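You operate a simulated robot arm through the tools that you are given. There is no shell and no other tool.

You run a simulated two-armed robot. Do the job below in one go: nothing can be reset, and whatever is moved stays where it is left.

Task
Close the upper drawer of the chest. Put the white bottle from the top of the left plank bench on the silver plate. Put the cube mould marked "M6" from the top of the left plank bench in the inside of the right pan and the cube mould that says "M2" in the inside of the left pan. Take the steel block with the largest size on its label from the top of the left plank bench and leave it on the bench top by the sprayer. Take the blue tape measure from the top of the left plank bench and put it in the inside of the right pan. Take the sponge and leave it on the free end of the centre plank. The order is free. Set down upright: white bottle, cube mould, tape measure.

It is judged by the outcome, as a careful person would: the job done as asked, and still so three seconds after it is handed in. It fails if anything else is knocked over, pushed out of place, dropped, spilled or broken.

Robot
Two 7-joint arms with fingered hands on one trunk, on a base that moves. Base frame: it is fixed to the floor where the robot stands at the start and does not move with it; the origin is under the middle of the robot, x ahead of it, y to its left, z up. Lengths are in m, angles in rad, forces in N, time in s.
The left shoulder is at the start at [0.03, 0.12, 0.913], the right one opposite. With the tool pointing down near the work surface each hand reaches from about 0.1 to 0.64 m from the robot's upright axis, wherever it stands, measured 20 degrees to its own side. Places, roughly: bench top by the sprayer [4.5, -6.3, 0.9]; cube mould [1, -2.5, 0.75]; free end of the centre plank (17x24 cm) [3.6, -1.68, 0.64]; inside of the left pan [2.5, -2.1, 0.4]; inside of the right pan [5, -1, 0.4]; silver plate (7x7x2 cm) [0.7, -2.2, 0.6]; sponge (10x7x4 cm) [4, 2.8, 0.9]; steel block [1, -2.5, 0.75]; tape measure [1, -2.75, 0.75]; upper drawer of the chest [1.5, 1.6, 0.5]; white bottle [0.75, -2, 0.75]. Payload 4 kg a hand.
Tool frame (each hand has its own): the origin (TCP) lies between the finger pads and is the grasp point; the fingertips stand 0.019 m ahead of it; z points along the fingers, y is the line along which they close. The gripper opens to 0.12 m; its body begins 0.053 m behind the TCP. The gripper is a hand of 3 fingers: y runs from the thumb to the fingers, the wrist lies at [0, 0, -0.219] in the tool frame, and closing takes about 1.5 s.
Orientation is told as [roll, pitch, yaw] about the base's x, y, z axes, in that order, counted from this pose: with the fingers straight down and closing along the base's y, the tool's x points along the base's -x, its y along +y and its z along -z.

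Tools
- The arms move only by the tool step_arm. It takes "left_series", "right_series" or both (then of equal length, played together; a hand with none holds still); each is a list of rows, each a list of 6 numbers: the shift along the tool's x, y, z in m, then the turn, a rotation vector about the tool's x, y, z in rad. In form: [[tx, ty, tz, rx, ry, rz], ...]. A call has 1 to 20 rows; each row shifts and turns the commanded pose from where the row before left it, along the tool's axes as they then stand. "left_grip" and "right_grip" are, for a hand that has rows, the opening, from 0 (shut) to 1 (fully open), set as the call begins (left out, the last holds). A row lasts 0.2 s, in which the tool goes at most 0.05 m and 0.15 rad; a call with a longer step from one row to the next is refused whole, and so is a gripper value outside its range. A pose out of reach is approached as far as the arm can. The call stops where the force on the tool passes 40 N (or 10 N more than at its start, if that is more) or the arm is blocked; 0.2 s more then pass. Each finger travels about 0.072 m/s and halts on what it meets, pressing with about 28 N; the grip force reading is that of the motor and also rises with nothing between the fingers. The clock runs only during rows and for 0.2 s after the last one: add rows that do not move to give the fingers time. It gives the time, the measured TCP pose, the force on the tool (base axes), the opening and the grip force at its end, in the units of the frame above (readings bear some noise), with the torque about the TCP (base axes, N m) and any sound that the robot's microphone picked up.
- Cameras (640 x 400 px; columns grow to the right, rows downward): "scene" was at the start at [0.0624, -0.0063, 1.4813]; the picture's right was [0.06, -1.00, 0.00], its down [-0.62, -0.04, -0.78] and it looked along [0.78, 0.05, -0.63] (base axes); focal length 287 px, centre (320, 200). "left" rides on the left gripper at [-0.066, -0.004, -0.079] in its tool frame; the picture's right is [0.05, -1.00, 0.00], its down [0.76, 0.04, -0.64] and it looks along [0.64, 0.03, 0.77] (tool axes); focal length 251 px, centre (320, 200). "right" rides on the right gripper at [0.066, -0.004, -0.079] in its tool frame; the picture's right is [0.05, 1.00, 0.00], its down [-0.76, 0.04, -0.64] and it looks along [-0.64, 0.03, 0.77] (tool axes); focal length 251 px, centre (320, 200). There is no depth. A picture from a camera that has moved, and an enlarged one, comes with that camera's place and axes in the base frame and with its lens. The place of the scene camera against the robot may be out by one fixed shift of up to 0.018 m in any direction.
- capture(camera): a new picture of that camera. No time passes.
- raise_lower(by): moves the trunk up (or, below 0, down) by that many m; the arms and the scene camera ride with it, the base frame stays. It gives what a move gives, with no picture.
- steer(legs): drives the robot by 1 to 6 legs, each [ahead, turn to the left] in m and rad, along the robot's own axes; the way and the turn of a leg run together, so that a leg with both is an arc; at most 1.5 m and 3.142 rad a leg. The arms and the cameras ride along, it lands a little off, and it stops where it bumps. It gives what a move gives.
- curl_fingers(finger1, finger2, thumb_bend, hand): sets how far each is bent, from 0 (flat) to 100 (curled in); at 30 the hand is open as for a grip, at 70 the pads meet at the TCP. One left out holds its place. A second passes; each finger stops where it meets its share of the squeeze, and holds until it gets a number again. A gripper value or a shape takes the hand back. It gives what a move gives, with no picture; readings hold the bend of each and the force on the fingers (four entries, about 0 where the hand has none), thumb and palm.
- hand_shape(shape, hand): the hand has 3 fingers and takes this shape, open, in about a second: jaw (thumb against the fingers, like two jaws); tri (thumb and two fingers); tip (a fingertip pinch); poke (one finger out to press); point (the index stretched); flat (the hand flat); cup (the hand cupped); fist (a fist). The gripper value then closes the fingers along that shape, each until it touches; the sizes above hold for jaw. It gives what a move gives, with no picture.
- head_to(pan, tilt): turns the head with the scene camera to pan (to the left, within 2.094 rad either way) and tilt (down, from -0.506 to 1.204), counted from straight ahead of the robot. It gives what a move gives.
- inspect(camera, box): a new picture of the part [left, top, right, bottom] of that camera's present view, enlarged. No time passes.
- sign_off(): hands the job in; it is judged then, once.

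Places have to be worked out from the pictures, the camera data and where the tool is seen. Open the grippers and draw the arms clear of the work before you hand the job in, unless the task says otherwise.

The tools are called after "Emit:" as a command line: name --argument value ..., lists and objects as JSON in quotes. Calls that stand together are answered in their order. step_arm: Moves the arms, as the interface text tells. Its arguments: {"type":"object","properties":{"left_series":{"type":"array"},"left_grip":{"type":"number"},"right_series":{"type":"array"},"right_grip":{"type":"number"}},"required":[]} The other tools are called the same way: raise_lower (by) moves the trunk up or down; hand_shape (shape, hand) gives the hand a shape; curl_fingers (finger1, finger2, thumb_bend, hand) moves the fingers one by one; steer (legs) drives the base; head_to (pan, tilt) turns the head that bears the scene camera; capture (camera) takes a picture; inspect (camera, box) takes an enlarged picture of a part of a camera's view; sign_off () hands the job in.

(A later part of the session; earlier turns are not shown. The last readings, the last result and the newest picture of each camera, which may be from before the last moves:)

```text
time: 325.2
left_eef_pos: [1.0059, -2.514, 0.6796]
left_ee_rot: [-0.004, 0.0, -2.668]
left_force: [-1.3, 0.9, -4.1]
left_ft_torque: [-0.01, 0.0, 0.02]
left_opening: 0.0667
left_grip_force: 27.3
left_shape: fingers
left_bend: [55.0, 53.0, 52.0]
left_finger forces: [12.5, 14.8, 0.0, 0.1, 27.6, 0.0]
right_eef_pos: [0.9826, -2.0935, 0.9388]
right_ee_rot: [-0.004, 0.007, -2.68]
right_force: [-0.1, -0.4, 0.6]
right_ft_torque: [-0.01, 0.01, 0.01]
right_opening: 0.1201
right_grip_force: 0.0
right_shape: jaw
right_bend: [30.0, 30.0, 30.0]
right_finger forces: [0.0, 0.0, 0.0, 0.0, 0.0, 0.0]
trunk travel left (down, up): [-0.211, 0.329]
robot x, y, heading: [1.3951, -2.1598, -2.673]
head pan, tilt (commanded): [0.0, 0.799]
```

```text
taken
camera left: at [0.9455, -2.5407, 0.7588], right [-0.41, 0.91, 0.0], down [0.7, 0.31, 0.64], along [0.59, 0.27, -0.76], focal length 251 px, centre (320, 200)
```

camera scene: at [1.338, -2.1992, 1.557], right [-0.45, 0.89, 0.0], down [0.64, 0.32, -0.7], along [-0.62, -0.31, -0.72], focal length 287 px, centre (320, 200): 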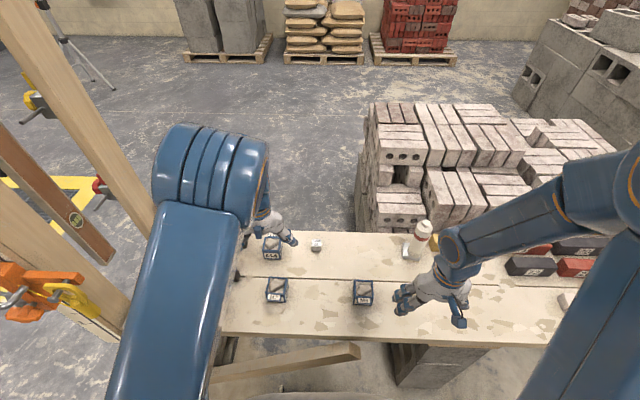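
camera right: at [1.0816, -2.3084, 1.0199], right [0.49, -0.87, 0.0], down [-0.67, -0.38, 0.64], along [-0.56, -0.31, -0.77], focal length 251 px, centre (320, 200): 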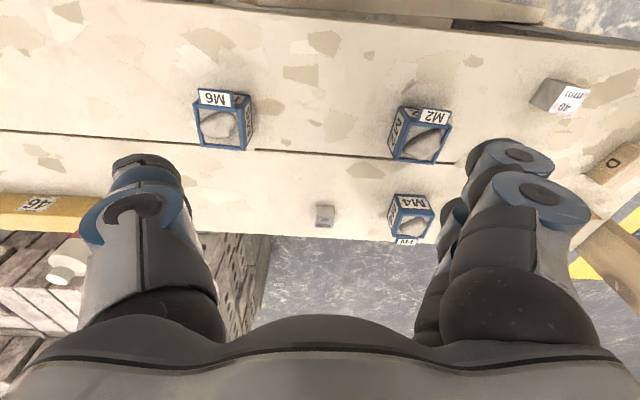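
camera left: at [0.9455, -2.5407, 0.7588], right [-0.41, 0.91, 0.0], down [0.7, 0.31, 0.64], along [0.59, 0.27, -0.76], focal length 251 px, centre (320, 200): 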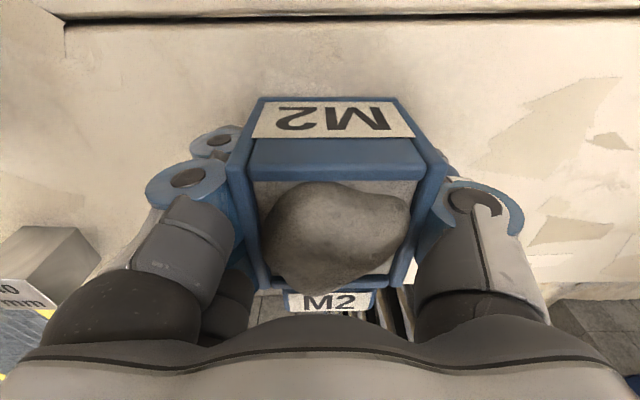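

M2 is firmly gripped (27 N) and its weight (~4 N) is on the hand. I lift it.

Emit:
step_arm --left_series '[[0, 0, -0.01, 0, 0, 0], [0, 0, -0.02, 0, 0, 0], [0, 0, -0.03, 0, 0, 0], [0, 0, -0.04, 0, 0, 0], [0, 0, -0.04, 0, 0, 0], [0, 0, -0.04, 0, 0, 0], [0, 0, -0.03, 0, 0, 0]]'

Emit:
capture --camera "left"

Emit:
capture --camera "scene"

```text
time: 326.8
left_eef_pos: [1.0078, -2.5145, 0.891]
left_ee_rot: [-0.006, -0.002, -2.668]
left_force: [0.0, 0.1, -3.3]
left_ft_torque: [-0.01, -0.02, 0.0]
left_opening: 0.0667
left_grip_force: 27.5
left_shape: fingers
left_bend: [55.0, 53.0, 52.0]
left_finger forces: [12.5, 14.7, 0.0, 0.1, 27.5, 0.0]
right_eef_pos: [0.9817, -2.0936, 0.9382]
right_ee_rot: [-0.002, 0.007, -2.681]
right_force: [0.5, 0.3, -0.1]
right_ft_torque: [0.02, -0.01, 0.0]
right_opening: 0.12
right_grip_force: 0.1
right_shape: jaw
right_bend: [30.0, 30.0, 30.0]
right_finger forces: [0.0, 0.0, 0.0, 0.0, 0.0, 0.0]
trunk travel left (down, up): [-0.211, 0.329]
robot x, y, heading: [1.3969, -2.1599, -2.667]
head pan, tilt (commanded): [0.0, 0.799]
```

```text
taken
camera left: at [0.9474, -2.5417, 0.9708], right [-0.41, 0.91, 0.0], down [0.7, 0.31, 0.64], along [0.59, 0.27, -0.76], focal length 251 px, centre (320, 200)
```

left: 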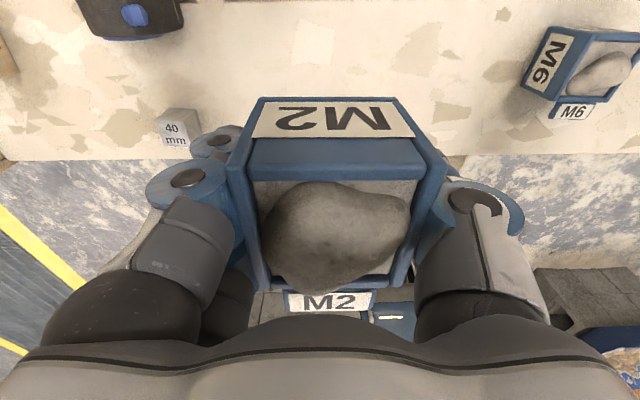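

```text
taken
camera scene: at [1.3388, -2.1985, 1.557], right [-0.45, 0.89, 0.0], down [0.64, 0.32, -0.7], along [-0.62, -0.32, -0.72], focal length 287 px, centre (320, 200)
```

scene: 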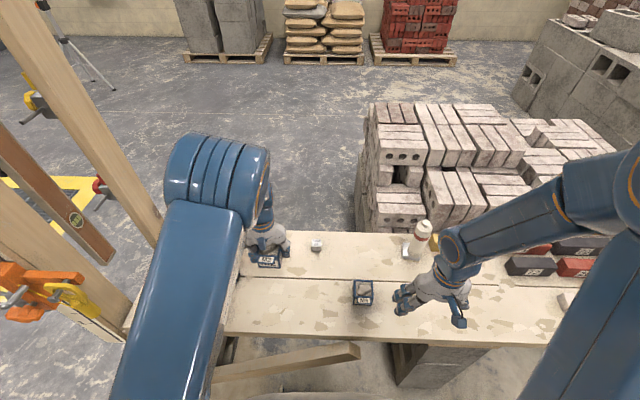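

M2 is held securely. I raise it a bit more, back off the bench and turn toward the left pan in stages.

Emit:
step_arm --left_series '[[0.02, 0, -0.03, 0, 0, 0], [0.02, 0, -0.03, 0, 0, 0], [0.02, 0, -0.02, 0, 0, 0]]'

Emit:
steer --legs '[[-0.25, 0], [0, 0.5]]'

Emit:
steer --legs '[[0, 0.52]]'

Emit:
steer --legs '[[0, 0.52]]'

Emit:
head_to --pan 0.9 --tilt 0.7

Emit:
capture --camera "scene"

```text
time: 327.6
left_eef_pos: [1.0591, -2.4871, 0.9725]
left_ee_rot: [-0.005, 0.001, -2.664]
left_force: [0.6, 0.3, -3.9]
left_ft_torque: [-0.01, 0.01, -0.01]
left_opening: 0.0672
left_grip_force: 27.2
left_shape: fingers
left_bend: [55.0, 53.0, 52.0]
left_finger forces: [12.6, 14.8, 0.0, 0.0, 27.6, 0.1]
right_eef_pos: [0.9828, -2.0928, 0.9403]
right_ee_rot: [-0.003, 0.005, -2.68]
right_force: [-0.4, 0.6, 0.4]
right_ft_torque: [-0.06, 0.03, 0.02]
right_opening: 0.12
right_grip_force: 0.0
right_shape: jaw
right_bend: [30.0, 30.0, 30.0]
right_finger forces: [0.1, 0.0, 0.1, 0.1, 0.0, 0.0]
trunk travel left (down, up): [-0.211, 0.329]
robot x, y, heading: [1.3967, -2.1599, -2.67]
head pan, tilt (commanded): [0.0, 0.799]
```

```text
time: 330.9
left_eef_pos: [1.482, -2.4957, 0.9705]
left_ee_rot: [-0.006, 0.002, -2.168]
left_force: [0.6, -0.9, -4.4]
left_ft_torque: [0.0, 0.0, 0.01]
left_opening: 0.0668
left_grip_force: 27.2
left_shape: fingers
left_bend: [55.0, 53.0, 52.0]
left_finger forces: [12.5, 14.6, 0.0, 0.1, 27.1, 0.1]
right_eef_pos: [1.2276, -2.1862, 0.9394]
right_ee_rot: [-0.002, 0.009, -2.181]
right_force: [-0.3, 0.1, 0.2]
right_ft_torque: [0.02, 0.01, -0.01]
right_opening: 0.1201
right_grip_force: 0.1
right_shape: jaw
right_bend: [30.0, 30.0, 30.0]
right_finger forces: [0.0, 0.0, 0.0, 0.0, 0.0, 0.0]
trunk travel left (down, up): [-0.211, 0.329]
robot x, y, heading: [1.5944, -2.023, -2.165]
head pan, tilt (commanded): [0.0, 0.799]
```

```text
time: 332.7
left_eef_pos: [1.7296, -2.4915, 0.9698]
left_ee_rot: [-0.005, 0.002, -1.653]
left_force: [-0.2, 0.5, -3.7]
left_ft_torque: [0.02, -0.04, -0.01]
left_opening: 0.0665
left_grip_force: 26.3
left_shape: fingers
left_bend: [55.0, 54.0, 52.0]
left_finger forces: [12.2, 14.0, 0.0, 0.0, 26.6, 0.0]
right_eef_pos: [1.356, -2.345, 0.9384]
right_ee_rot: [-0.002, 0.007, -1.665]
right_force: [0.7, -0.6, 0.2]
right_ft_torque: [-0.02, 0.0, 0.02]
right_opening: 0.1202
right_grip_force: 0.0
right_shape: jaw
right_bend: [30.0, 30.0, 30.0]
right_finger forces: [0.1, 0.0, 0.0, 0.0, 0.0, 0.1]
trunk travel left (down, up): [-0.211, 0.329]
robot x, y, heading: [1.5516, -2.0258, -1.649]
head pan, tilt (commanded): [0.0, 0.799]
```

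```text
time: 334.6
left_eef_pos: [1.9438, -2.3393, 0.9703]
left_ee_rot: [-0.004, 0.005, -1.12]
left_force: [0.8, 0.0, -3.5]
left_ft_torque: [0.01, -0.02, -0.02]
left_opening: 0.0666
left_grip_force: 26.1
left_shape: fingers
left_bend: [55.0, 54.0, 52.0]
left_finger forces: [12.4, 13.9, 0.0, 0.0, 26.3, 0.0]
right_eef_pos: [1.548, -2.4038, 0.9388]
right_ee_rot: [-0.002, 0.01, -1.133]
right_force: [1.1, -0.1, 0.2]
right_ft_torque: [0.0, 0.03, -0.03]
right_opening: 0.1201
right_grip_force: 0.1
right_shape: jaw
right_bend: [30.0, 30.0, 30.0]
right_finger forces: [0.0, 0.0, 0.0, 0.0, 0.0, 0.0]
trunk travel left (down, up): [-0.211, 0.329]
robot x, y, heading: [1.5177, -2.0398, -1.133]
head pan, tilt (commanded): [0.0, 0.799]
```

```text
time: 335.8
left_eef_pos: [1.9422, -2.3366, 0.9718]
left_ee_rot: [-0.004, 0.002, -1.121]
left_force: [0.4, -0.9, -3.3]
left_ft_torque: [0.01, -0.04, 0.0]
left_opening: 0.0664
left_grip_force: 27.2
left_shape: fingers
left_bend: [55.0, 54.0, 52.0]
left_finger forces: [12.6, 14.4, 0.1, 0.0, 27.1, 0.0]
right_eef_pos: [1.5462, -2.4017, 0.9397]
right_ee_rot: [-0.002, 0.007, -1.134]
right_force: [-0.5, 1.0, -0.1]
right_ft_torque: [-0.01, -0.01, -0.01]
right_opening: 0.1199
right_grip_force: 0.1
right_shape: jaw
right_bend: [30.0, 30.0, 30.0]
right_finger forces: [0.0, 0.1, 0.0, 0.1, 0.0, 0.0]
trunk travel left (down, up): [-0.211, 0.329]
robot x, y, heading: [1.5191, -2.042, -1.132]
head pan, tilt (commanded): [0.901, 0.7]
```

```text
taken
camera scene: at [1.5891, -2.0528, 1.5653], right [-0.23, -0.97, 0.0], down [-0.63, 0.15, -0.76], along [0.74, -0.17, -0.64], focal length 287 px, centre (320, 200)
```

scene: 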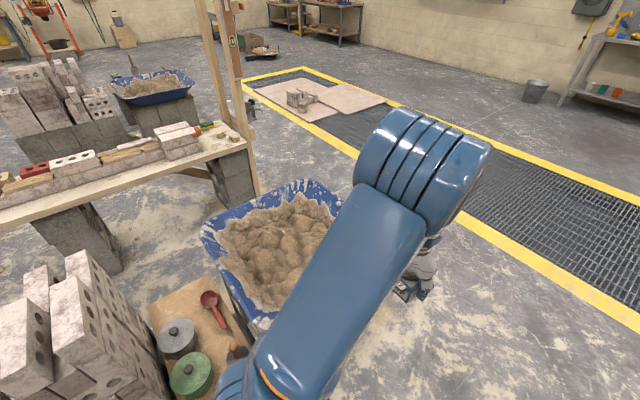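

The left pan spans roughly u 1.06–1.62, v −2.66…−3.3 with lumpy sand. I drive forward 0.42 m, then turn to face it.

Emit:
steer --legs '[[0.45, 0], [0, 0.5]]'

Emit:
steer --legs '[[0, 0.52]]'

Emit:
steer --legs '[[0, 0.52]]'

Emit:
head_to --pan 0.0 --tilt 0.85

Emit:
capture --camera "scene"

```text
time: 339.9
left_eef_pos: [2.2244, -2.4965, 0.9715]
left_ee_rot: [-0.006, 0.003, -0.62]
left_force: [-0.6, 0.5, -2.6]
left_ft_torque: [0.01, 0.0, 0.0]
left_opening: 0.0669
left_grip_force: 26.5
left_shape: fingers
left_bend: [55.0, 54.0, 52.0]
left_finger forces: [12.4, 14.1, 0.0, 0.0, 26.3, 0.0]
right_eef_pos: [1.9086, -2.7426, 0.9391]
right_ee_rot: [-0.002, 0.007, -0.633]
right_force: [0.8, -0.1, 0.4]
right_ft_torque: [0.01, 0.03, 0.0]
right_opening: 0.1199
right_grip_force: 0.1
right_shape: jaw
right_bend: [30.0, 30.0, 30.0]
right_finger forces: [0.0, 0.1, 0.0, 0.0, 0.0, 0.0]
trunk travel left (down, up): [-0.211, 0.329]
robot x, y, heading: [1.6859, -2.4704, -0.625]
head pan, tilt (commanded): [0.901, 0.7]
```

```text
time: 341.8
left_eef_pos: [2.1656, -2.2195, 0.9701]
left_ee_rot: [-0.006, 0.003, -0.087]
left_force: [0.9, 0.8, -3.7]
left_ft_torque: [0.02, 0.02, -0.01]
left_opening: 0.0665
left_grip_force: 25.9
left_shape: fingers
left_bend: [55.0, 54.0, 52.0]
left_finger forces: [12.4, 13.6, 0.1, 0.0, 26.0, 0.0]
right_eef_pos: [2.0193, -2.5925, 0.9391]
right_ee_rot: [-0.003, 0.008, -0.1]
right_force: [-0.1, 0.4, 1.0]
right_ft_torque: [0.0, 0.03, -0.01]
right_opening: 0.1203
right_grip_force: 0.1
right_shape: jaw
right_bend: [30.0, 30.0, 30.0]
right_finger forces: [0.0, 0.0, 0.1, 0.0, 0.0, 0.0]
trunk travel left (down, up): [-0.211, 0.329]
robot x, y, heading: [1.6865, -2.5081, -0.081]
head pan, tilt (commanded): [0.901, 0.7]
```

```text
time: 343.7
left_eef_pos: [1.9575, -2.017, 0.9693]
left_ee_rot: [-0.006, 0.002, 0.438]
left_force: [0.9, 0.2, -3.0]
left_ft_torque: [-0.02, 0.02, -0.01]
left_opening: 0.0665
left_grip_force: 25.8
left_shape: fingers
left_bend: [55.0, 54.0, 52.0]
left_finger forces: [12.1, 13.7, 0.0, 0.1, 25.8, 0.1]
right_eef_pos: [2.0168, -2.4135, 0.9396]
right_ee_rot: [-0.002, 0.007, 0.423]
right_force: [-0.1, 0.6, -0.1]
right_ft_torque: [0.01, -0.01, -0.01]
right_opening: 0.1199
right_grip_force: 0.1
right_shape: jaw
right_bend: [30.0, 30.0, 30.0]
right_finger forces: [0.0, 0.0, 0.0, 0.0, 0.0, 0.0]
trunk travel left (down, up): [-0.211, 0.329]
robot x, y, heading: [1.7033, -2.5439, 0.431]
head pan, tilt (commanded): [0.901, 0.7]
```

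```text
time: 344.9
left_eef_pos: [1.9571, -2.0189, 0.9717]
left_ee_rot: [-0.003, 0.002, 0.438]
left_force: [0.2, -0.1, -3.2]
left_ft_torque: [0.02, -0.01, -0.03]
left_opening: 0.0667
left_grip_force: 27.2
left_shape: fingers
left_bend: [55.0, 54.0, 52.0]
left_finger forces: [12.4, 14.2, 0.0, 0.0, 26.6, 0.0]
right_eef_pos: [2.0173, -2.4152, 0.939]
right_ee_rot: [-0.002, 0.004, 0.425]
right_force: [1.4, -0.5, -0.1]
right_ft_torque: [0.02, 0.02, 0.02]
right_opening: 0.12
right_grip_force: 0.0
right_shape: jaw
right_bend: [30.0, 30.0, 30.0]
right_finger forces: [0.0, 0.0, 0.0, 0.0, 0.0, 0.0]
trunk travel left (down, up): [-0.211, 0.329]
robot x, y, heading: [1.6966, -2.541, 0.426]
head pan, tilt (commanded): [0.0, 0.85]
```

```text
taken
camera scene: at [1.7516, -2.5282, 1.553], right [0.42, -0.91, 0.0], down [-0.68, -0.31, -0.66], along [0.6, 0.27, -0.75], focal length 287 px, centre (320, 200)
```

scene: 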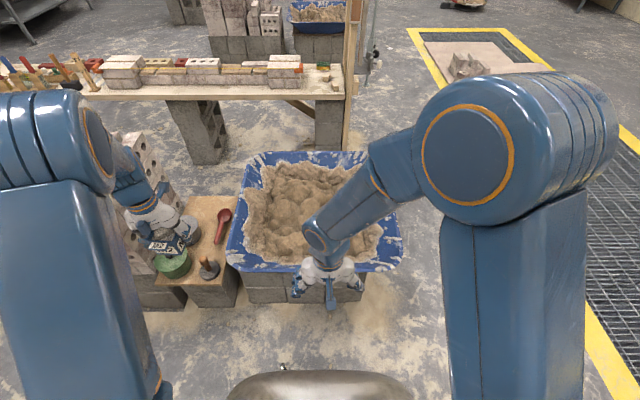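

I face the left pan. I move the right hand out of the way to see the sand surface.

Emit:
step_arm --right_series '[[0.02, -0.04, 0, 0, 0, 0], [0.02, -0.04, 0, 0, 0, 0], [0.02, -0.04, 0, 0, 0, 0], [0.02, -0.04, 0, 0, 0, 0], [0.02, -0.04, 0, 0, 0, 0]]'

Emit:
capture --camera "scene"

Emit:
inspect --camera "scene" --box '[220, 140, 420, 300]'

```text
time: 346.1
left_eef_pos: [1.9557, -2.019, 0.9702]
left_ee_rot: [-0.005, 0.001, 0.436]
left_force: [0.4, -0.4, -3.6]
left_ft_torque: [0.03, -0.03, 0.01]
left_opening: 0.0668
left_grip_force: 26.7
left_shape: fingers
left_bend: [55.0, 54.0, 52.0]
left_finger forces: [12.3, 14.2, 0.0, 0.1, 26.6, 0.0]
right_eef_pos: [2.0455, -2.6259, 0.9427]
right_ee_rot: [0.001, 0.009, 0.424]
right_force: [0.6, 0.1, -0.7]
right_ft_torque: [0.03, 0.03, -0.01]
right_opening: 0.1199
right_grip_force: 0.0
right_shape: jaw
right_bend: [30.0, 30.0, 30.0]
right_finger forces: [0.0, 0.0, 0.0, 0.0, 0.0, 0.1]
right hand out of reach, approached as far as the arm can: row 4, 5
trunk travel left (down, up): [-0.211, 0.329]
robot x, y, heading: [1.6997, -2.5398, 0.428]
head pan, tilt (commanded): [0.0, 0.85]
```

```text
taken
camera scene: at [1.7512, -2.5291, 1.553], right [0.42, -0.91, 0.0], down [-0.68, -0.31, -0.66], along [0.6, 0.27, -0.75], focal length 287 px, centre (320, 200)
```

scene: 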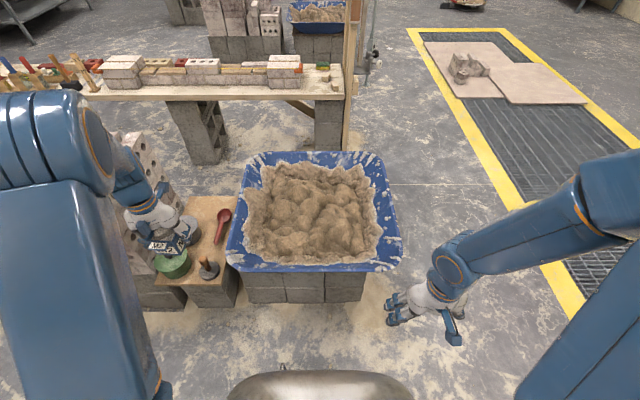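

```text
2.50 times, centred on (320, 220) of scene
camera zoom: at [1.7512, -2.5291, 1.553], right [0.42, -0.91, 0.0], down [-0.68, -0.31, -0.66], along [0.6, 0.27, -0.75], focal length 718 px, centre (320, 150)
```

zoom: 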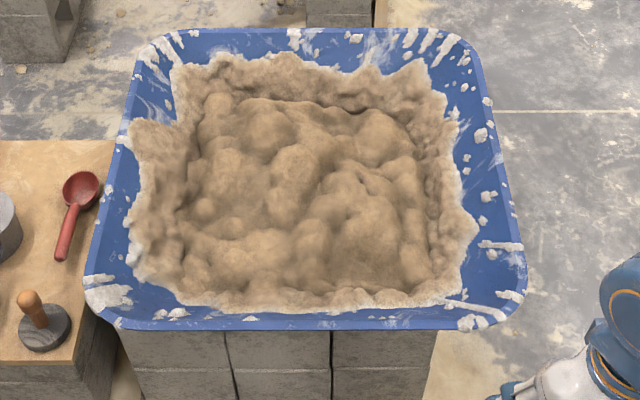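

The sand is lumpy with some broader smooth spots. I recentre the left hand (away from the brick stack), then drive closer.

Emit:
step_arm --left_series '[[0, -0.03, 0, 0, 0, 0], [0, -0.035, 0, 0, 0, 0], [0, -0.035, 0, 0, 0, 0], [0, -0.035, 0, 0, 0, 0], [0, -0.035, 0, 0, 0, 0], [0, -0.02, 0, 0, 0, 0]]'

Emit:
head_to --pan 0.7 --tilt 0.7

Emit:
capture --camera "scene"

```text
time: 347.5
left_eef_pos: [2.0376, -2.1912, 0.9712]
left_ee_rot: [-0.003, 0.002, 0.436]
left_force: [-0.1, 0.3, -3.9]
left_ft_torque: [0.04, 0.02, -0.01]
left_opening: 0.0664
left_grip_force: 26.4
left_shape: fingers
left_bend: [55.0, 54.0, 52.0]
left_finger forces: [12.3, 14.1, 0.0, 0.0, 26.4, 0.0]
right_eef_pos: [2.046, -2.6253, 0.9418]
right_ee_rot: [-0.002, 0.01, 0.426]
right_force: [-0.1, 0.2, 0.3]
right_ft_torque: [0.0, -0.01, 0.0]
right_opening: 0.12
right_grip_force: 0.1
right_shape: jaw
right_bend: [30.0, 30.0, 30.0]
right_finger forces: [0.0, 0.0, 0.0, 0.0, 0.0, 0.0]
trunk travel left (down, up): [-0.211, 0.329]
robot x, y, heading: [1.704, -2.5392, 0.428]
head pan, tilt (commanded): [0.0, 0.85]
```

```text
time: 348.6
left_eef_pos: [2.0374, -2.1921, 0.9701]
left_ee_rot: [-0.004, 0.002, 0.437]
left_force: [-0.1, 0.4, -3.4]
left_ft_torque: [0.03, -0.01, -0.01]
left_opening: 0.0667
left_grip_force: 26.3
left_shape: fingers
left_bend: [55.0, 54.0, 52.0]
left_finger forces: [12.3, 14.2, 0.1, 0.1, 26.4, 0.1]
right_eef_pos: [2.047, -2.6242, 0.9414]
right_ee_rot: [-0.001, 0.01, 0.425]
right_force: [0.6, 0.6, -0.2]
right_ft_torque: [0.02, 0.0, 0.01]
right_opening: 0.1203
right_grip_force: 0.1
right_shape: jaw
right_bend: [30.0, 30.0, 30.0]
right_finger forces: [0.0, 0.1, 0.0, 0.0, 0.0, 0.1]
trunk travel left (down, up): [-0.211, 0.329]
robot x, y, heading: [1.7011, -2.5442, 0.43]
head pan, tilt (commanded): [0.7, 0.7]
```

```text
taken
camera scene: at [1.7168, -2.4835, 1.5652], right [0.9, -0.43, 0.0], down [-0.28, -0.58, -0.76], along [0.33, 0.69, -0.64], focal length 287 px, centre (320, 200)
```

scene: 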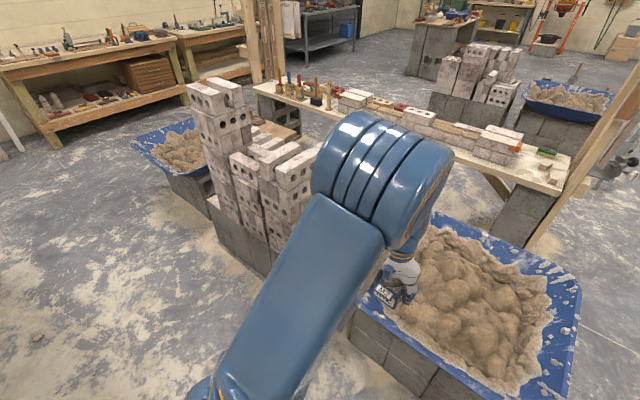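

Elbow clearance to the stack is fine. I drive forward 0.27 m to bring the pan within reach.

Emit:
steer --legs '[[0.27, 0]]'

Emit:
head_to --pan 0.0 --tilt 1.0

Emit:
capture --camera "scene"

Emit:
inspect --camera "scene" --box '[220, 80, 430, 240]'

```text
time: 350.5
left_eef_pos: [2.2828, -2.0789, 0.9706]
left_ee_rot: [-0.006, 0.002, 0.439]
left_force: [0.5, 0.1, -4.2]
left_ft_torque: [0.02, 0.02, -0.01]
left_opening: 0.0665
left_grip_force: 26.2
left_shape: fingers
left_bend: [55.0, 54.0, 52.0]
left_finger forces: [12.3, 14.0, 0.0, 0.0, 26.4, 0.0]
right_eef_pos: [2.2915, -2.5119, 0.9422]
right_ee_rot: [-0.002, 0.011, 0.425]
right_force: [-0.1, -0.3, -0.1]
right_ft_torque: [0.03, 0.01, -0.02]
right_opening: 0.1201
right_grip_force: 0.1
right_shape: jaw
right_bend: [30.0, 30.0, 30.0]
right_finger forces: [0.0, 0.1, 0.0, 0.0, 0.0, 0.1]
trunk travel left (down, up): [-0.211, 0.329]
robot x, y, heading: [1.9429, -2.4314, 0.43]
head pan, tilt (commanded): [0.7, 0.7]
```

```text
time: 351.5
left_eef_pos: [2.2821, -2.0789, 0.9703]
left_ee_rot: [-0.005, 0.002, 0.439]
left_force: [0.6, 0.0, -3.6]
left_ft_torque: [-0.02, 0.0, -0.02]
left_opening: 0.0666
left_grip_force: 25.9
left_shape: fingers
left_bend: [55.0, 54.0, 52.0]
left_finger forces: [12.2, 14.1, 0.0, 0.0, 26.4, 0.0]
right_eef_pos: [2.2908, -2.5134, 0.9425]
right_ee_rot: [-0.001, 0.009, 0.424]
right_force: [-0.5, 0.1, 0.7]
right_ft_torque: [-0.01, -0.02, -0.03]
right_opening: 0.12
right_grip_force: 0.0
right_shape: jaw
right_bend: [30.0, 30.0, 30.0]
right_finger forces: [0.1, 0.0, 0.0, 0.0, 0.0, 0.1]
trunk travel left (down, up): [-0.211, 0.329]
robot x, y, heading: [1.9469, -2.4263, 0.43]
head pan, tilt (commanded): [0.0, 1.0]
```

```text
taken
camera scene: at [1.9881, -2.4195, 1.5419], right [0.42, -0.91, 0.0], down [-0.77, -0.35, -0.54], along [0.49, 0.22, -0.84], focal length 287 px, centre (320, 200)
```

scene: 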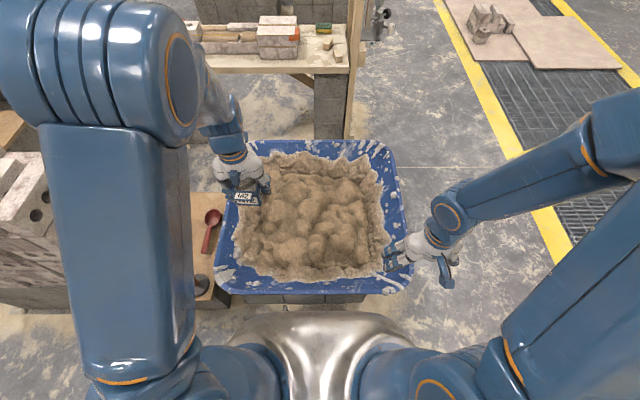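

```text
2.50 times, centred on (325, 160) of scene
camera zoom: at [1.9881, -2.4195, 1.5419], right [0.42, -0.91, 0.0], down [-0.77, -0.35, -0.54], along [0.49, 0.22, -0.84], focal length 718 px, centre (308, 300)
```

zoom: 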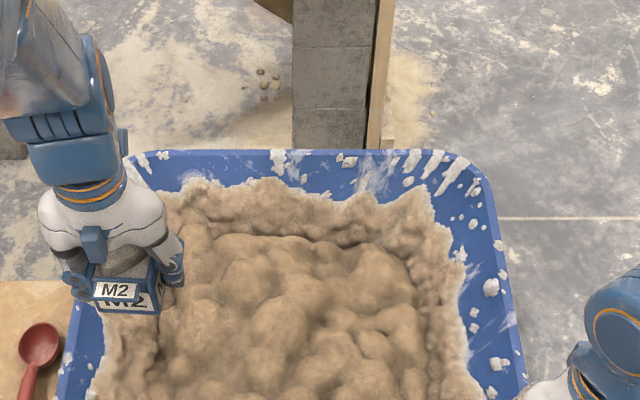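

The hand is over the pan's left edge. I check the sand relief with the right-hand camera.

Emit:
capture --camera "right"

Emit:
inspect --camera "scene" --box '[230, 140, 410, 300]'

```text
taken
camera right: at [2.2327, -2.5437, 1.0226], right [-0.46, 0.89, 0.0], down [0.68, 0.36, 0.64], along [0.57, 0.29, -0.77], focal length 251 px, centre (320, 200)
```

right: 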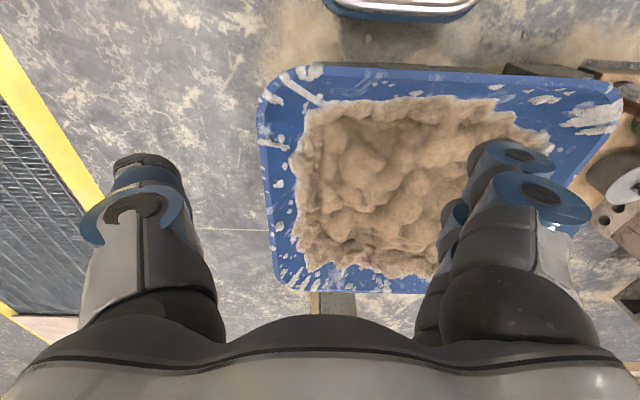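

```text
2.50 times, centred on (320, 220) of scene
camera zoom: at [1.9881, -2.4195, 1.5419], right [0.42, -0.91, 0.0], down [-0.77, -0.35, -0.54], along [0.49, 0.22, -0.84], focal length 718 px, centre (320, 150)
```

zoom: 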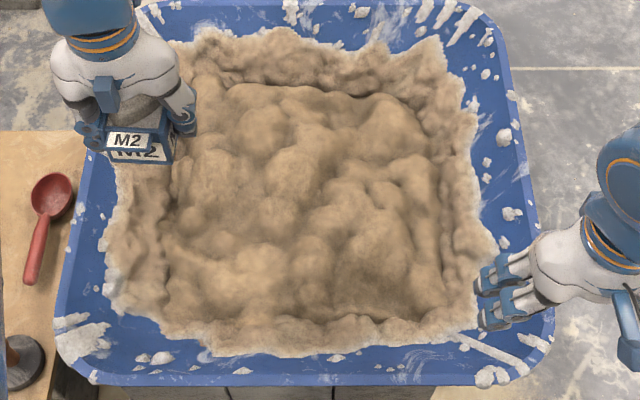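

I zoom in on the bed to choose the flattest patch.

Emit:
inspect --camera "scene" --box '[265, 165, 365, 270]'

```text
3.81 times, centred on (315, 218) of scene
camera zoom: at [1.9881, -2.4195, 1.5419], right [0.42, -0.91, 0.0], down [-0.77, -0.35, -0.54], along [0.49, 0.22, -0.84], focal length 1093 px, centre (339, 133)
```

zoom: 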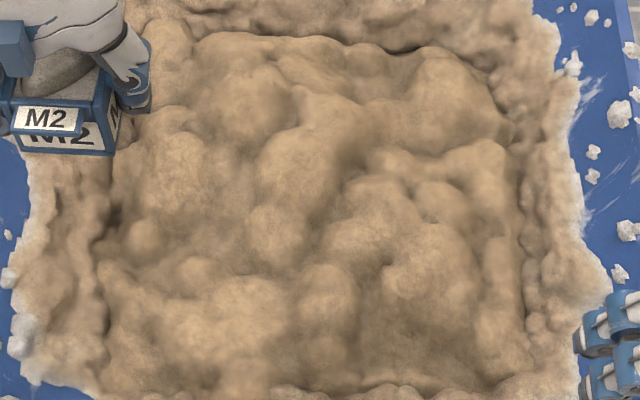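

I choose a smooth patch near (2.318, -2.135), move over it, and lower most of the way.

Emit:
step_arm --left_series '[[-0.003, -0.022, 0, 0, 0, 0], [-0.003, -0.022, 0, 0, 0, 0], [-0.002, -0.022, 0, 0, 0, 0], [0, 0, 0.04, 0, 0, 0], [0, 0, 0.04, 0, 0, 0], [0, 0, 0.04, 0, 0, 0], [0, 0, 0.04, 0, 0, 0], [0, 0, 0.04, 0, 0, 0], [0, 0, 0.04, 0, 0, 0]]'

Emit:
capture --camera "left"

Emit:
inspect --camera "scene" --box '[230, 140, 410, 300]'

```text
time: 353.5
left_eef_pos: [2.3191, -2.1381, 0.7292]
left_ee_rot: [-0.006, 0.003, 0.438]
left_force: [0.2, -0.3, -3.3]
left_ft_torque: [0.0, 0.0, 0.0]
left_opening: 0.0665
left_grip_force: 26.6
left_shape: fingers
left_bend: [55.0, 54.0, 52.0]
left_finger forces: [12.3, 14.1, 0.0, 0.0, 26.4, 0.1]
right_eef_pos: [2.2914, -2.5122, 0.9439]
right_ee_rot: [-0.001, 0.011, 0.425]
right_force: [0.0, 0.7, -0.2]
right_ft_torque: [-0.02, 0.0, -0.03]
right_opening: 0.12
right_grip_force: 0.0
right_shape: jaw
right_bend: [30.0, 30.0, 30.0]
right_finger forces: [0.0, 0.0, 0.1, 0.0, 0.0, 0.0]
trunk travel left (down, up): [-0.211, 0.329]
robot x, y, heading: [1.9436, -2.4262, 0.43]
head pan, tilt (commanded): [0.0, 1.0]
```

```text
taken
camera left: at [2.3801, -2.1116, 0.8091], right [0.37, -0.93, 0.0], down [-0.71, -0.28, 0.64], along [-0.6, -0.24, -0.77], focal length 251 px, centre (320, 200)
```

left: 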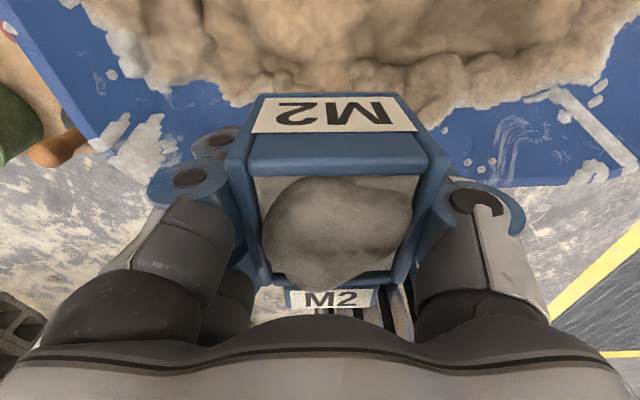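

```text
2.50 times, centred on (320, 220) of scene
camera zoom: at [1.989, -2.4192, 1.5418], right [0.42, -0.91, 0.0], down [-0.77, -0.35, -0.54], along [0.49, 0.22, -0.84], focal length 718 px, centre (320, 150)
```

zoom: 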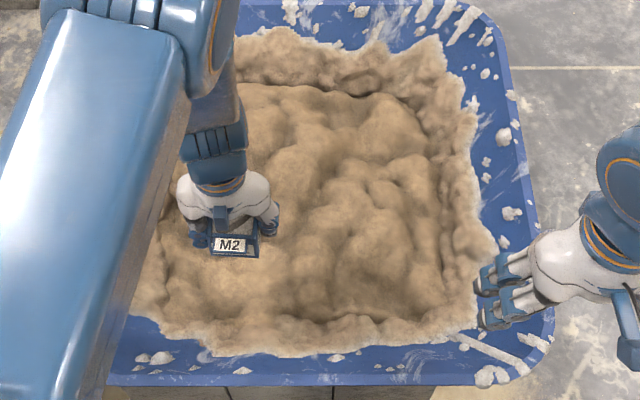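

Above the chosen patch; I keep lowering in modest steps.

Emit:
step_arm --left_series '[[0, 0, 0.02, 0, 0, 0], [0, 0, 0.02, 0, 0, 0], [0, 0, 0.02, 0, 0, 0], [0, 0, 0.02, 0, 0, 0], [0, 0, 0.02, 0, 0, 0]]'

Emit:
inspect --camera "scene" --box '[230, 140, 410, 300]'

Emit:
capture --camera "left"

```text
time: 354.7
left_eef_pos: [2.3178, -2.1391, 0.6292]
left_ee_rot: [-0.005, 0.001, 0.436]
left_force: [-0.6, 1.4, -3.5]
left_ft_torque: [0.06, 0.02, -0.03]
left_opening: 0.0667
left_grip_force: 26.4
left_shape: fingers
left_bend: [55.0, 54.0, 52.0]
left_finger forces: [12.2, 14.1, 0.1, 0.1, 26.4, 0.0]
right_eef_pos: [2.2908, -2.5133, 0.941]
right_ee_rot: [-0.001, 0.008, 0.424]
right_force: [-0.7, 0.0, 0.7]
right_ft_torque: [-0.02, 0.0, 0.01]
right_opening: 0.12
right_grip_force: 0.0
right_shape: jaw
right_bend: [30.0, 30.0, 30.0]
right_finger forces: [0.1, 0.1, 0.0, 0.0, 0.0, 0.1]
trunk travel left (down, up): [-0.211, 0.329]
robot x, y, heading: [1.9452, -2.4302, 0.426]
head pan, tilt (commanded): [0.0, 1.0]
```

```text
2.50 times, centred on (320, 220) of scene
camera zoom: at [1.9886, -2.4194, 1.5419], right [0.42, -0.91, 0.0], down [-0.77, -0.35, -0.54], along [0.49, 0.22, -0.84], focal length 718 px, centre (320, 150)
```

zoom: 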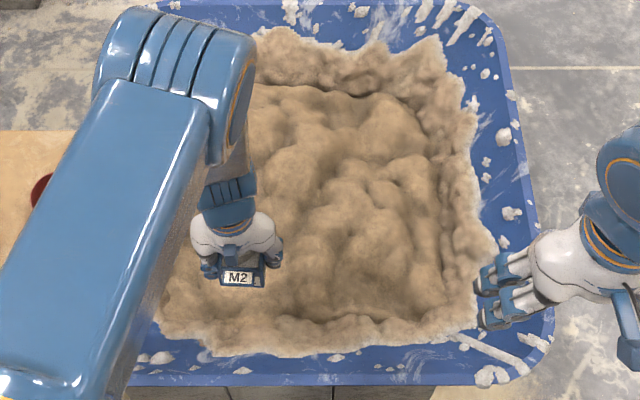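

```text
taken
camera left: at [2.3799, -2.1124, 0.7099], right [0.37, -0.93, 0.0], down [-0.71, -0.28, 0.64], along [-0.6, -0.24, -0.76], focal length 251 px, centre (320, 200)
```

left: 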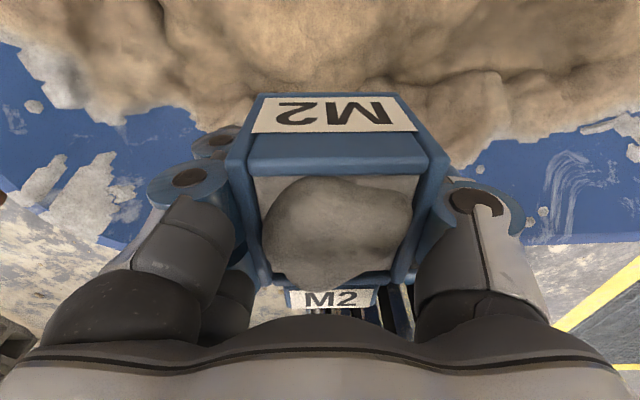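

Still clear of the sand (mould bottom ~0.59). Continuing down.

Emit:
step_arm --left_series '[[0, 0, 0.012, 0, 0, 0], [0, 0, 0.012, 0, 0, 0], [0, 0, 0.012, 0, 0, 0], [0, 0, 0.012, 0, 0, 0]]'

Emit:
capture --camera "left"

```text
time: 355.7
left_eef_pos: [2.3172, -2.1373, 0.5824]
left_ee_rot: [-0.005, 0.003, 0.438]
left_force: [-0.5, -0.3, -3.9]
left_ft_torque: [0.03, 0.0, 0.01]
left_opening: 0.0665
left_grip_force: 26.6
left_shape: fingers
left_bend: [55.0, 54.0, 52.0]
left_finger forces: [12.3, 14.2, 0.0, 0.0, 26.4, 0.0]
right_eef_pos: [2.2907, -2.5132, 0.9419]
right_ee_rot: [0.0, 0.01, 0.424]
right_force: [0.5, -0.1, 0.0]
right_ft_torque: [-0.01, 0.01, 0.02]
right_opening: 0.1198
right_grip_force: 0.0
right_shape: jaw
right_bend: [30.0, 30.0, 30.0]
right_finger forces: [0.0, 0.0, 0.0, 0.0, 0.0, 0.1]
trunk travel left (down, up): [-0.211, 0.329]
robot x, y, heading: [1.9443, -2.4264, 0.429]
head pan, tilt (commanded): [0.0, 1.0]
```

```text
taken
camera left: at [2.3792, -2.1124, 0.6623], right [0.37, -0.93, 0.0], down [-0.71, -0.28, 0.64], along [-0.6, -0.24, -0.76], focal length 251 px, centre (320, 200)
```

left: 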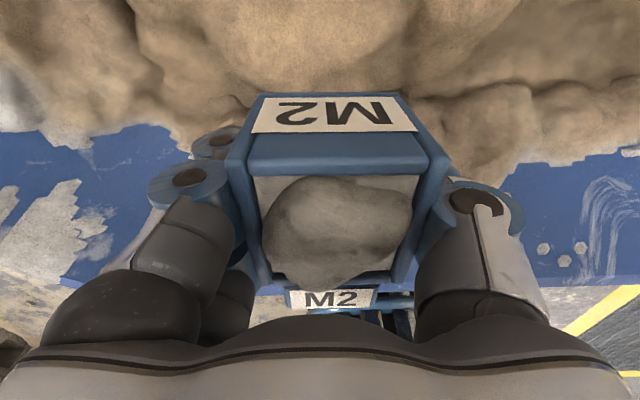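

Sand is close below. I continue in 1 cm then smaller steps.

Emit:
step_arm --left_series '[[0, 0, 0.01, 0, 0, 0], [0, 0, 0.01, 0, 0, 0], [0, 0, 0.008, 0, 0, 0]]'

Emit:
step_arm --left_series '[[0, 0, 0.006, 0, 0, 0], [0, 0, 0.006, 0, 0, 0]]'

Emit:
capture --camera "left"

```text
time: 356.5
left_eef_pos: [2.318, -2.1381, 0.5551]
left_ee_rot: [-0.005, 0.001, 0.437]
left_force: [-0.7, -0.1, -4.0]
left_ft_torque: [0.01, -0.01, 0.0]
left_opening: 0.0665
left_grip_force: 26.0
left_shape: fingers
left_bend: [55.0, 54.0, 52.0]
left_finger forces: [12.3, 14.1, 0.1, 0.0, 26.4, 0.0]
right_eef_pos: [2.2901, -2.5129, 0.9425]
right_ee_rot: [-0.002, 0.008, 0.425]
right_force: [0.5, -0.6, 0.6]
right_ft_torque: [0.0, 0.01, -0.02]
right_opening: 0.1201
right_grip_force: 0.0
right_shape: jaw
right_bend: [30.0, 30.0, 30.0]
right_finger forces: [0.0, 0.0, 0.0, 0.0, 0.1, 0.0]
trunk travel left (down, up): [-0.211, 0.329]
robot x, y, heading: [1.947, -2.4277, 0.429]
head pan, tilt (commanded): [0.0, 1.0]
```

```text
time: 357.1
left_eef_pos: [2.3179, -2.1379, 0.5435]
left_ee_rot: [-0.003, 0.002, 0.438]
left_force: [-0.8, 0.4, -4.3]
left_ft_torque: [0.02, 0.04, 0.0]
left_opening: 0.0667
left_grip_force: 26.2
left_shape: fingers
left_bend: [55.0, 54.0, 52.0]
left_finger forces: [12.2, 14.0, 0.1, 0.1, 26.4, 0.1]
right_eef_pos: [2.2895, -2.5126, 0.9426]
right_ee_rot: [-0.001, 0.01, 0.424]
right_force: [-0.2, 0.1, 0.2]
right_ft_torque: [0.0, 0.01, 0.04]
right_opening: 0.1198
right_grip_force: 0.1
right_shape: jaw
right_bend: [30.0, 30.0, 30.0]
right_finger forces: [0.0, 0.0, 0.1, 0.1, 0.0, 0.0]
trunk travel left (down, up): [-0.211, 0.329]
robot x, y, heading: [1.9445, -2.4265, 0.431]
head pan, tilt (commanded): [0.0, 1.0]
```

```text
taken
camera left: at [2.3798, -2.112, 0.6226], right [0.37, -0.93, 0.0], down [-0.71, -0.28, 0.64], along [-0.6, -0.24, -0.76], focal length 251 px, centre (320, 200)
```

left: 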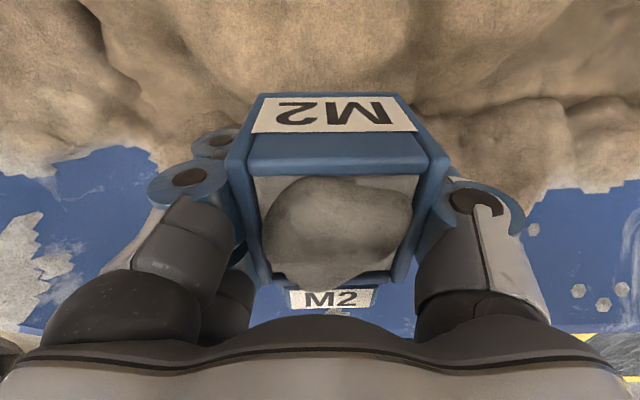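

No contact yet (bottom ~0.51). I check the head view and continue.

Emit:
step_arm --left_series '[[0, 0, 0.006, 0, 0, 0], [0, 0, 0.006, 0, 0, 0], [0, 0, 0.005, 0, 0, 0]]'

Emit:
inspect --camera "scene" --box '[230, 140, 410, 300]'

```text
time: 357.9
left_eef_pos: [2.3179, -2.1386, 0.5247]
left_ee_rot: [-0.004, 0.001, 0.439]
left_force: [0.1, 0.6, -3.2]
left_ft_torque: [-0.03, 0.0, -0.01]
left_opening: 0.0666
left_grip_force: 26.4
left_shape: fingers
left_bend: [55.0, 54.0, 52.0]
left_finger forces: [12.3, 13.9, 0.0, 0.1, 26.5, 0.1]
right_eef_pos: [2.2902, -2.5125, 0.9428]
right_ee_rot: [-0.002, 0.008, 0.425]
right_force: [0.8, 0.6, 0.8]
right_ft_torque: [0.04, 0.04, 0.02]
right_opening: 0.12
right_grip_force: 0.1
right_shape: jaw
right_bend: [30.0, 30.0, 30.0]
right_finger forces: [0.0, 0.0, 0.0, 0.0, 0.0, 0.0]
trunk travel left (down, up): [-0.211, 0.329]
robot x, y, heading: [1.946, -2.4249, 0.426]
head pan, tilt (commanded): [0.0, 1.0]
```

```text
2.50 times, centred on (320, 220) of scene
camera zoom: at [1.9883, -2.4195, 1.5419], right [0.42, -0.91, 0.0], down [-0.77, -0.35, -0.54], along [0.49, 0.22, -0.84], focal length 718 px, centre (320, 150)
```

zoom: 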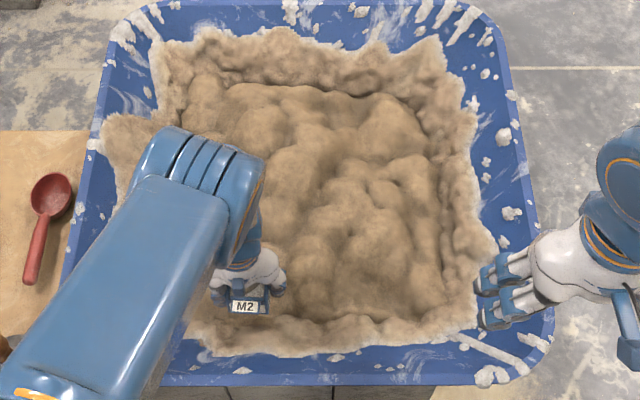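

The sand is lower than I assumed (~0.43), so the landing spot shifts; I move 4 cm further into the pan and continue lowering.

Emit:
step_arm --left_series '[[-0.02, 0.006, 0, 0, 0, 0], [-0.021, 0.006, 0, 0, 0, 0], [0, 0, 0.01, 0, 0, 0], [0, 0, 0.01, 0, 0, 0]]'

Emit:
inspect --camera "scene" --box '[230, 140, 410, 300]'

Emit:
capture --camera "left"

```text
time: 358.9
left_eef_pos: [2.3496, -2.1093, 0.5059]
left_ee_rot: [-0.005, 0.001, 0.438]
left_force: [0.0, 0.9, -3.6]
left_ft_torque: [0.03, 0.0, -0.03]
left_opening: 0.0668
left_grip_force: 26.9
left_shape: fingers
left_bend: [55.0, 54.0, 52.0]
left_finger forces: [12.3, 14.0, 0.1, 0.1, 26.1, 0.1]
right_eef_pos: [2.2899, -2.5126, 0.9429]
right_ee_rot: [-0.001, 0.007, 0.424]
right_force: [0.6, -0.2, -0.3]
right_ft_torque: [0.02, -0.01, 0.01]
right_opening: 0.12
right_grip_force: 0.1
right_shape: jaw
right_bend: [30.0, 30.0, 30.0]
right_finger forces: [0.1, 0.0, 0.0, 0.0, 0.0, 0.0]
trunk travel left (down, up): [-0.211, 0.329]
robot x, y, heading: [1.9457, -2.4243, 0.429]
head pan, tilt (commanded): [0.0, 1.0]
```

```text
2.50 times, centred on (320, 220) of scene
camera zoom: at [1.9882, -2.419, 1.5419], right [0.42, -0.91, 0.0], down [-0.77, -0.35, -0.54], along [0.49, 0.22, -0.84], focal length 718 px, centre (320, 150)
```

zoom: 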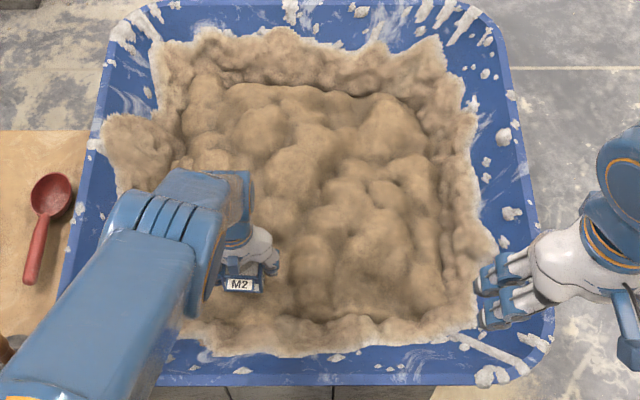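

```text
taken
camera left: at [2.4118, -2.0842, 0.5854], right [0.37, -0.93, 0.0], down [-0.71, -0.28, 0.64], along [-0.6, -0.24, -0.76], focal length 251 px, centre (320, 200)
```

left: 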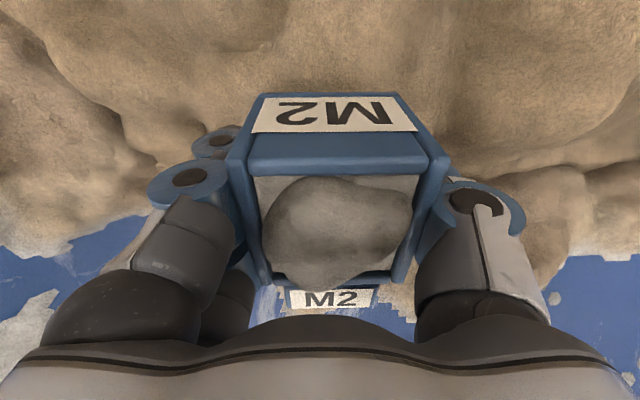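

Still no contact; continuing in small steps.

Emit:
step_arm --left_series '[[0, 0, 0.007, 0, 0, 0], [0, 0, 0.007, 0, 0, 0]]'

Emit:
step_arm --left_series '[[0, 0, 0.006, 0, 0, 0], [0, 0, 0.006, 0, 0, 0]]'

Emit:
step_arm --left_series '[[0, 0, 0.005, 0, 0, 0], [0, 0, 0.005, 0, 0, 0]]'

```text
time: 359.5
left_eef_pos: [2.3429, -2.1183, 0.5006]
left_ee_rot: [-0.012, 0.024, 0.428]
left_force: [0.2, 0.1, -3.0]
left_ft_torque: [0.02, 0.02, 0.0]
left_opening: 0.0663
left_grip_force: 25.9
left_shape: fingers
left_bend: [55.0, 54.0, 52.0]
left_finger forces: [12.2, 13.9, 0.0, 0.0, 26.2, 0.0]
left hand out of reach, approached as far as the arm can: row 1, 2
right_eef_pos: [2.2905, -2.5131, 0.9421]
right_ee_rot: [-0.001, 0.009, 0.425]
right_force: [-0.5, -0.1, 0.1]
right_ft_torque: [0.02, -0.01, 0.02]
right_opening: 0.12
right_grip_force: 0.1
right_shape: jaw
right_bend: [30.0, 30.0, 30.0]
right_finger forces: [0.0, 0.1, 0.0, 0.0, 0.0, 0.0]
trunk travel left (down, up): [-0.211, 0.329]
robot x, y, heading: [1.9424, -2.427, 0.428]
head pan, tilt (commanded): [0.0, 1.0]
```

```text
time: 360.1
left_eef_pos: [2.3425, -2.1188, 0.4947]
left_ee_rot: [-0.004, 0.001, 0.439]
left_force: [-0.8, 0.1, -3.7]
left_ft_torque: [0.05, 0.0, -0.01]
left_opening: 0.0667
left_grip_force: 26.3
left_shape: fingers
left_bend: [55.0, 54.0, 52.0]
left_finger forces: [12.2, 13.8, 0.1, 0.1, 26.1, 0.0]
left hand out of reach, approached as far as the arm can: row 2
right_eef_pos: [2.2902, -2.5129, 0.943]
right_ee_rot: [-0.001, 0.008, 0.423]
right_force: [0.8, -0.2, -0.3]
right_ft_torque: [-0.01, 0.01, 0.01]
right_opening: 0.1199
right_grip_force: 0.0
right_shape: jaw
right_bend: [30.0, 30.0, 30.0]
right_finger forces: [0.1, 0.1, 0.1, 0.1, 0.1, 0.0]
trunk travel left (down, up): [-0.211, 0.329]
robot x, y, heading: [1.9464, -2.4313, 0.433]
head pan, tilt (commanded): [0.0, 1.0]
```

```text
time: 360.7
left_eef_pos: [2.3413, -2.1178, 0.491]
left_ee_rot: [-0.006, 0.001, 0.437]
left_force: [-0.1, -0.1, -3.1]
left_ft_torque: [0.0, 0.03, -0.01]
left_opening: 0.0664
left_grip_force: 25.9
left_shape: fingers
left_bend: [55.0, 54.0, 52.0]
left_finger forces: [12.2, 13.8, 0.0, 0.0, 26.0, 0.0]
left hand out of reach, approached as far as the arm can: row 1, 2
right_eef_pos: [2.2908, -2.5126, 0.9444]
right_ee_rot: [-0.002, 0.008, 0.423]
right_force: [-0.6, 0.8, 0.3]
right_ft_torque: [0.0, -0.01, 0.02]
right_opening: 0.1202
right_grip_force: 0.1
right_shape: jaw
right_bend: [30.0, 30.0, 30.0]
right_finger forces: [0.0, 0.0, 0.0, 0.0, 0.0, 0.0]
trunk travel left (down, up): [-0.211, 0.329]
robot x, y, heading: [1.9478, -2.4325, 0.431]
head pan, tilt (commanded): [0.0, 1.0]
```

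The arm is at its reach limit; I use the trunk to lower further.

Emit:
step_arm --left_series '[[-0.004, 0.004, -0.012, 0, 0, 0], [-0.006, 0.004, -0.008, 0, 0, 0]]'

Emit:
raise_lower --by -0.025

Emit:
capture --camera "left"

Emit:
inspect --camera "scene" --box '[230, 140, 410, 300]'

```text
time: 361.3
left_eef_pos: [2.3476, -2.1057, 0.5111]
left_ee_rot: [-0.004, 0.0, 0.434]
left_force: [0.1, 0.0, -2.7]
left_ft_torque: [0.04, 0.0, 0.01]
left_opening: 0.0666
left_grip_force: 26.6
left_shape: fingers
left_bend: [55.0, 54.0, 52.0]
left_finger forces: [12.1, 13.6, 0.1, 0.0, 25.9, 0.0]
right_eef_pos: [2.292, -2.5141, 0.9429]
right_ee_rot: [-0.002, 0.008, 0.423]
right_force: [-0.2, -0.2, 0.7]
right_ft_torque: [0.03, 0.01, -0.01]
right_opening: 0.12
right_grip_force: 0.0
right_shape: jaw
right_bend: [30.0, 30.0, 30.0]
right_finger forces: [0.1, 0.0, 0.1, 0.1, 0.0, 0.1]
trunk travel left (down, up): [-0.211, 0.329]
robot x, y, heading: [1.9495, -2.4286, 0.427]
head pan, tilt (commanded): [0.0, 1.0]
```

```text
time: 362.1
left_eef_pos: [2.3463, -2.1056, 0.4856]
left_ee_rot: [-0.004, 0.001, 0.438]
left_force: [0.1, -0.3, -3.2]
left_ft_torque: [0.03, 0.01, 0.02]
left_opening: 0.0665
left_grip_force: 25.9
left_shape: fingers
left_bend: [55.0, 54.0, 52.0]
left_finger forces: [12.0, 13.5, 0.0, 0.0, 25.9, 0.0]
right_eef_pos: [2.2901, -2.5124, 0.9181]
right_ee_rot: [-0.003, 0.008, 0.425]
right_force: [0.7, -0.1, -0.4]
right_ft_torque: [-0.02, 0.03, -0.01]
right_opening: 0.1204
right_grip_force: 0.0
right_shape: jaw
right_bend: [30.0, 30.0, 30.0]
right_finger forces: [0.0, 0.0, 0.1, 0.1, 0.0, 0.1]
trunk travel left (down, up): [-0.186, 0.354]
robot x, y, heading: [1.9496, -2.4341, 0.433]
head pan, tilt (commanded): [0.0, 1.0]
```

```text
taken
camera left: at [2.4091, -2.0802, 0.5654], right [0.37, -0.93, 0.0], down [-0.71, -0.28, 0.64], along [-0.6, -0.24, -0.76], focal length 251 px, centre (320, 200)
```

left: 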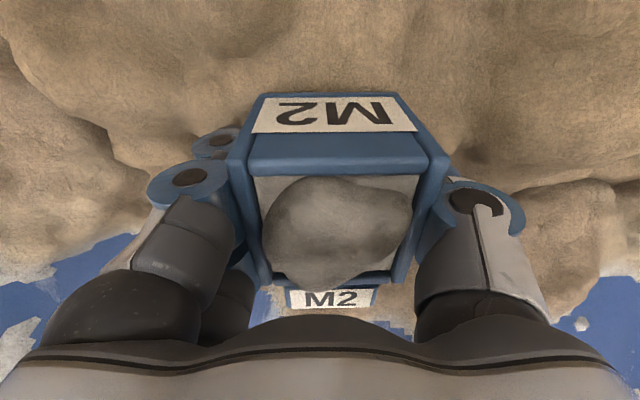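

```text
2.50 times, centred on (320, 220) of scene
camera zoom: at [1.988, -2.4197, 1.5169], right [0.42, -0.91, 0.0], down [-0.77, -0.35, -0.54], along [0.49, 0.22, -0.84], focal length 718 px, centre (320, 150)
```

zoom: 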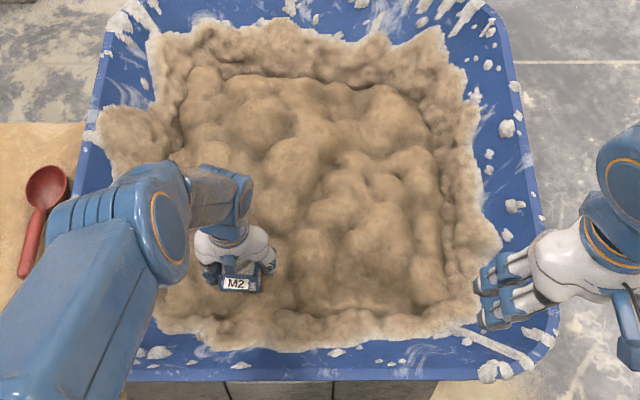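

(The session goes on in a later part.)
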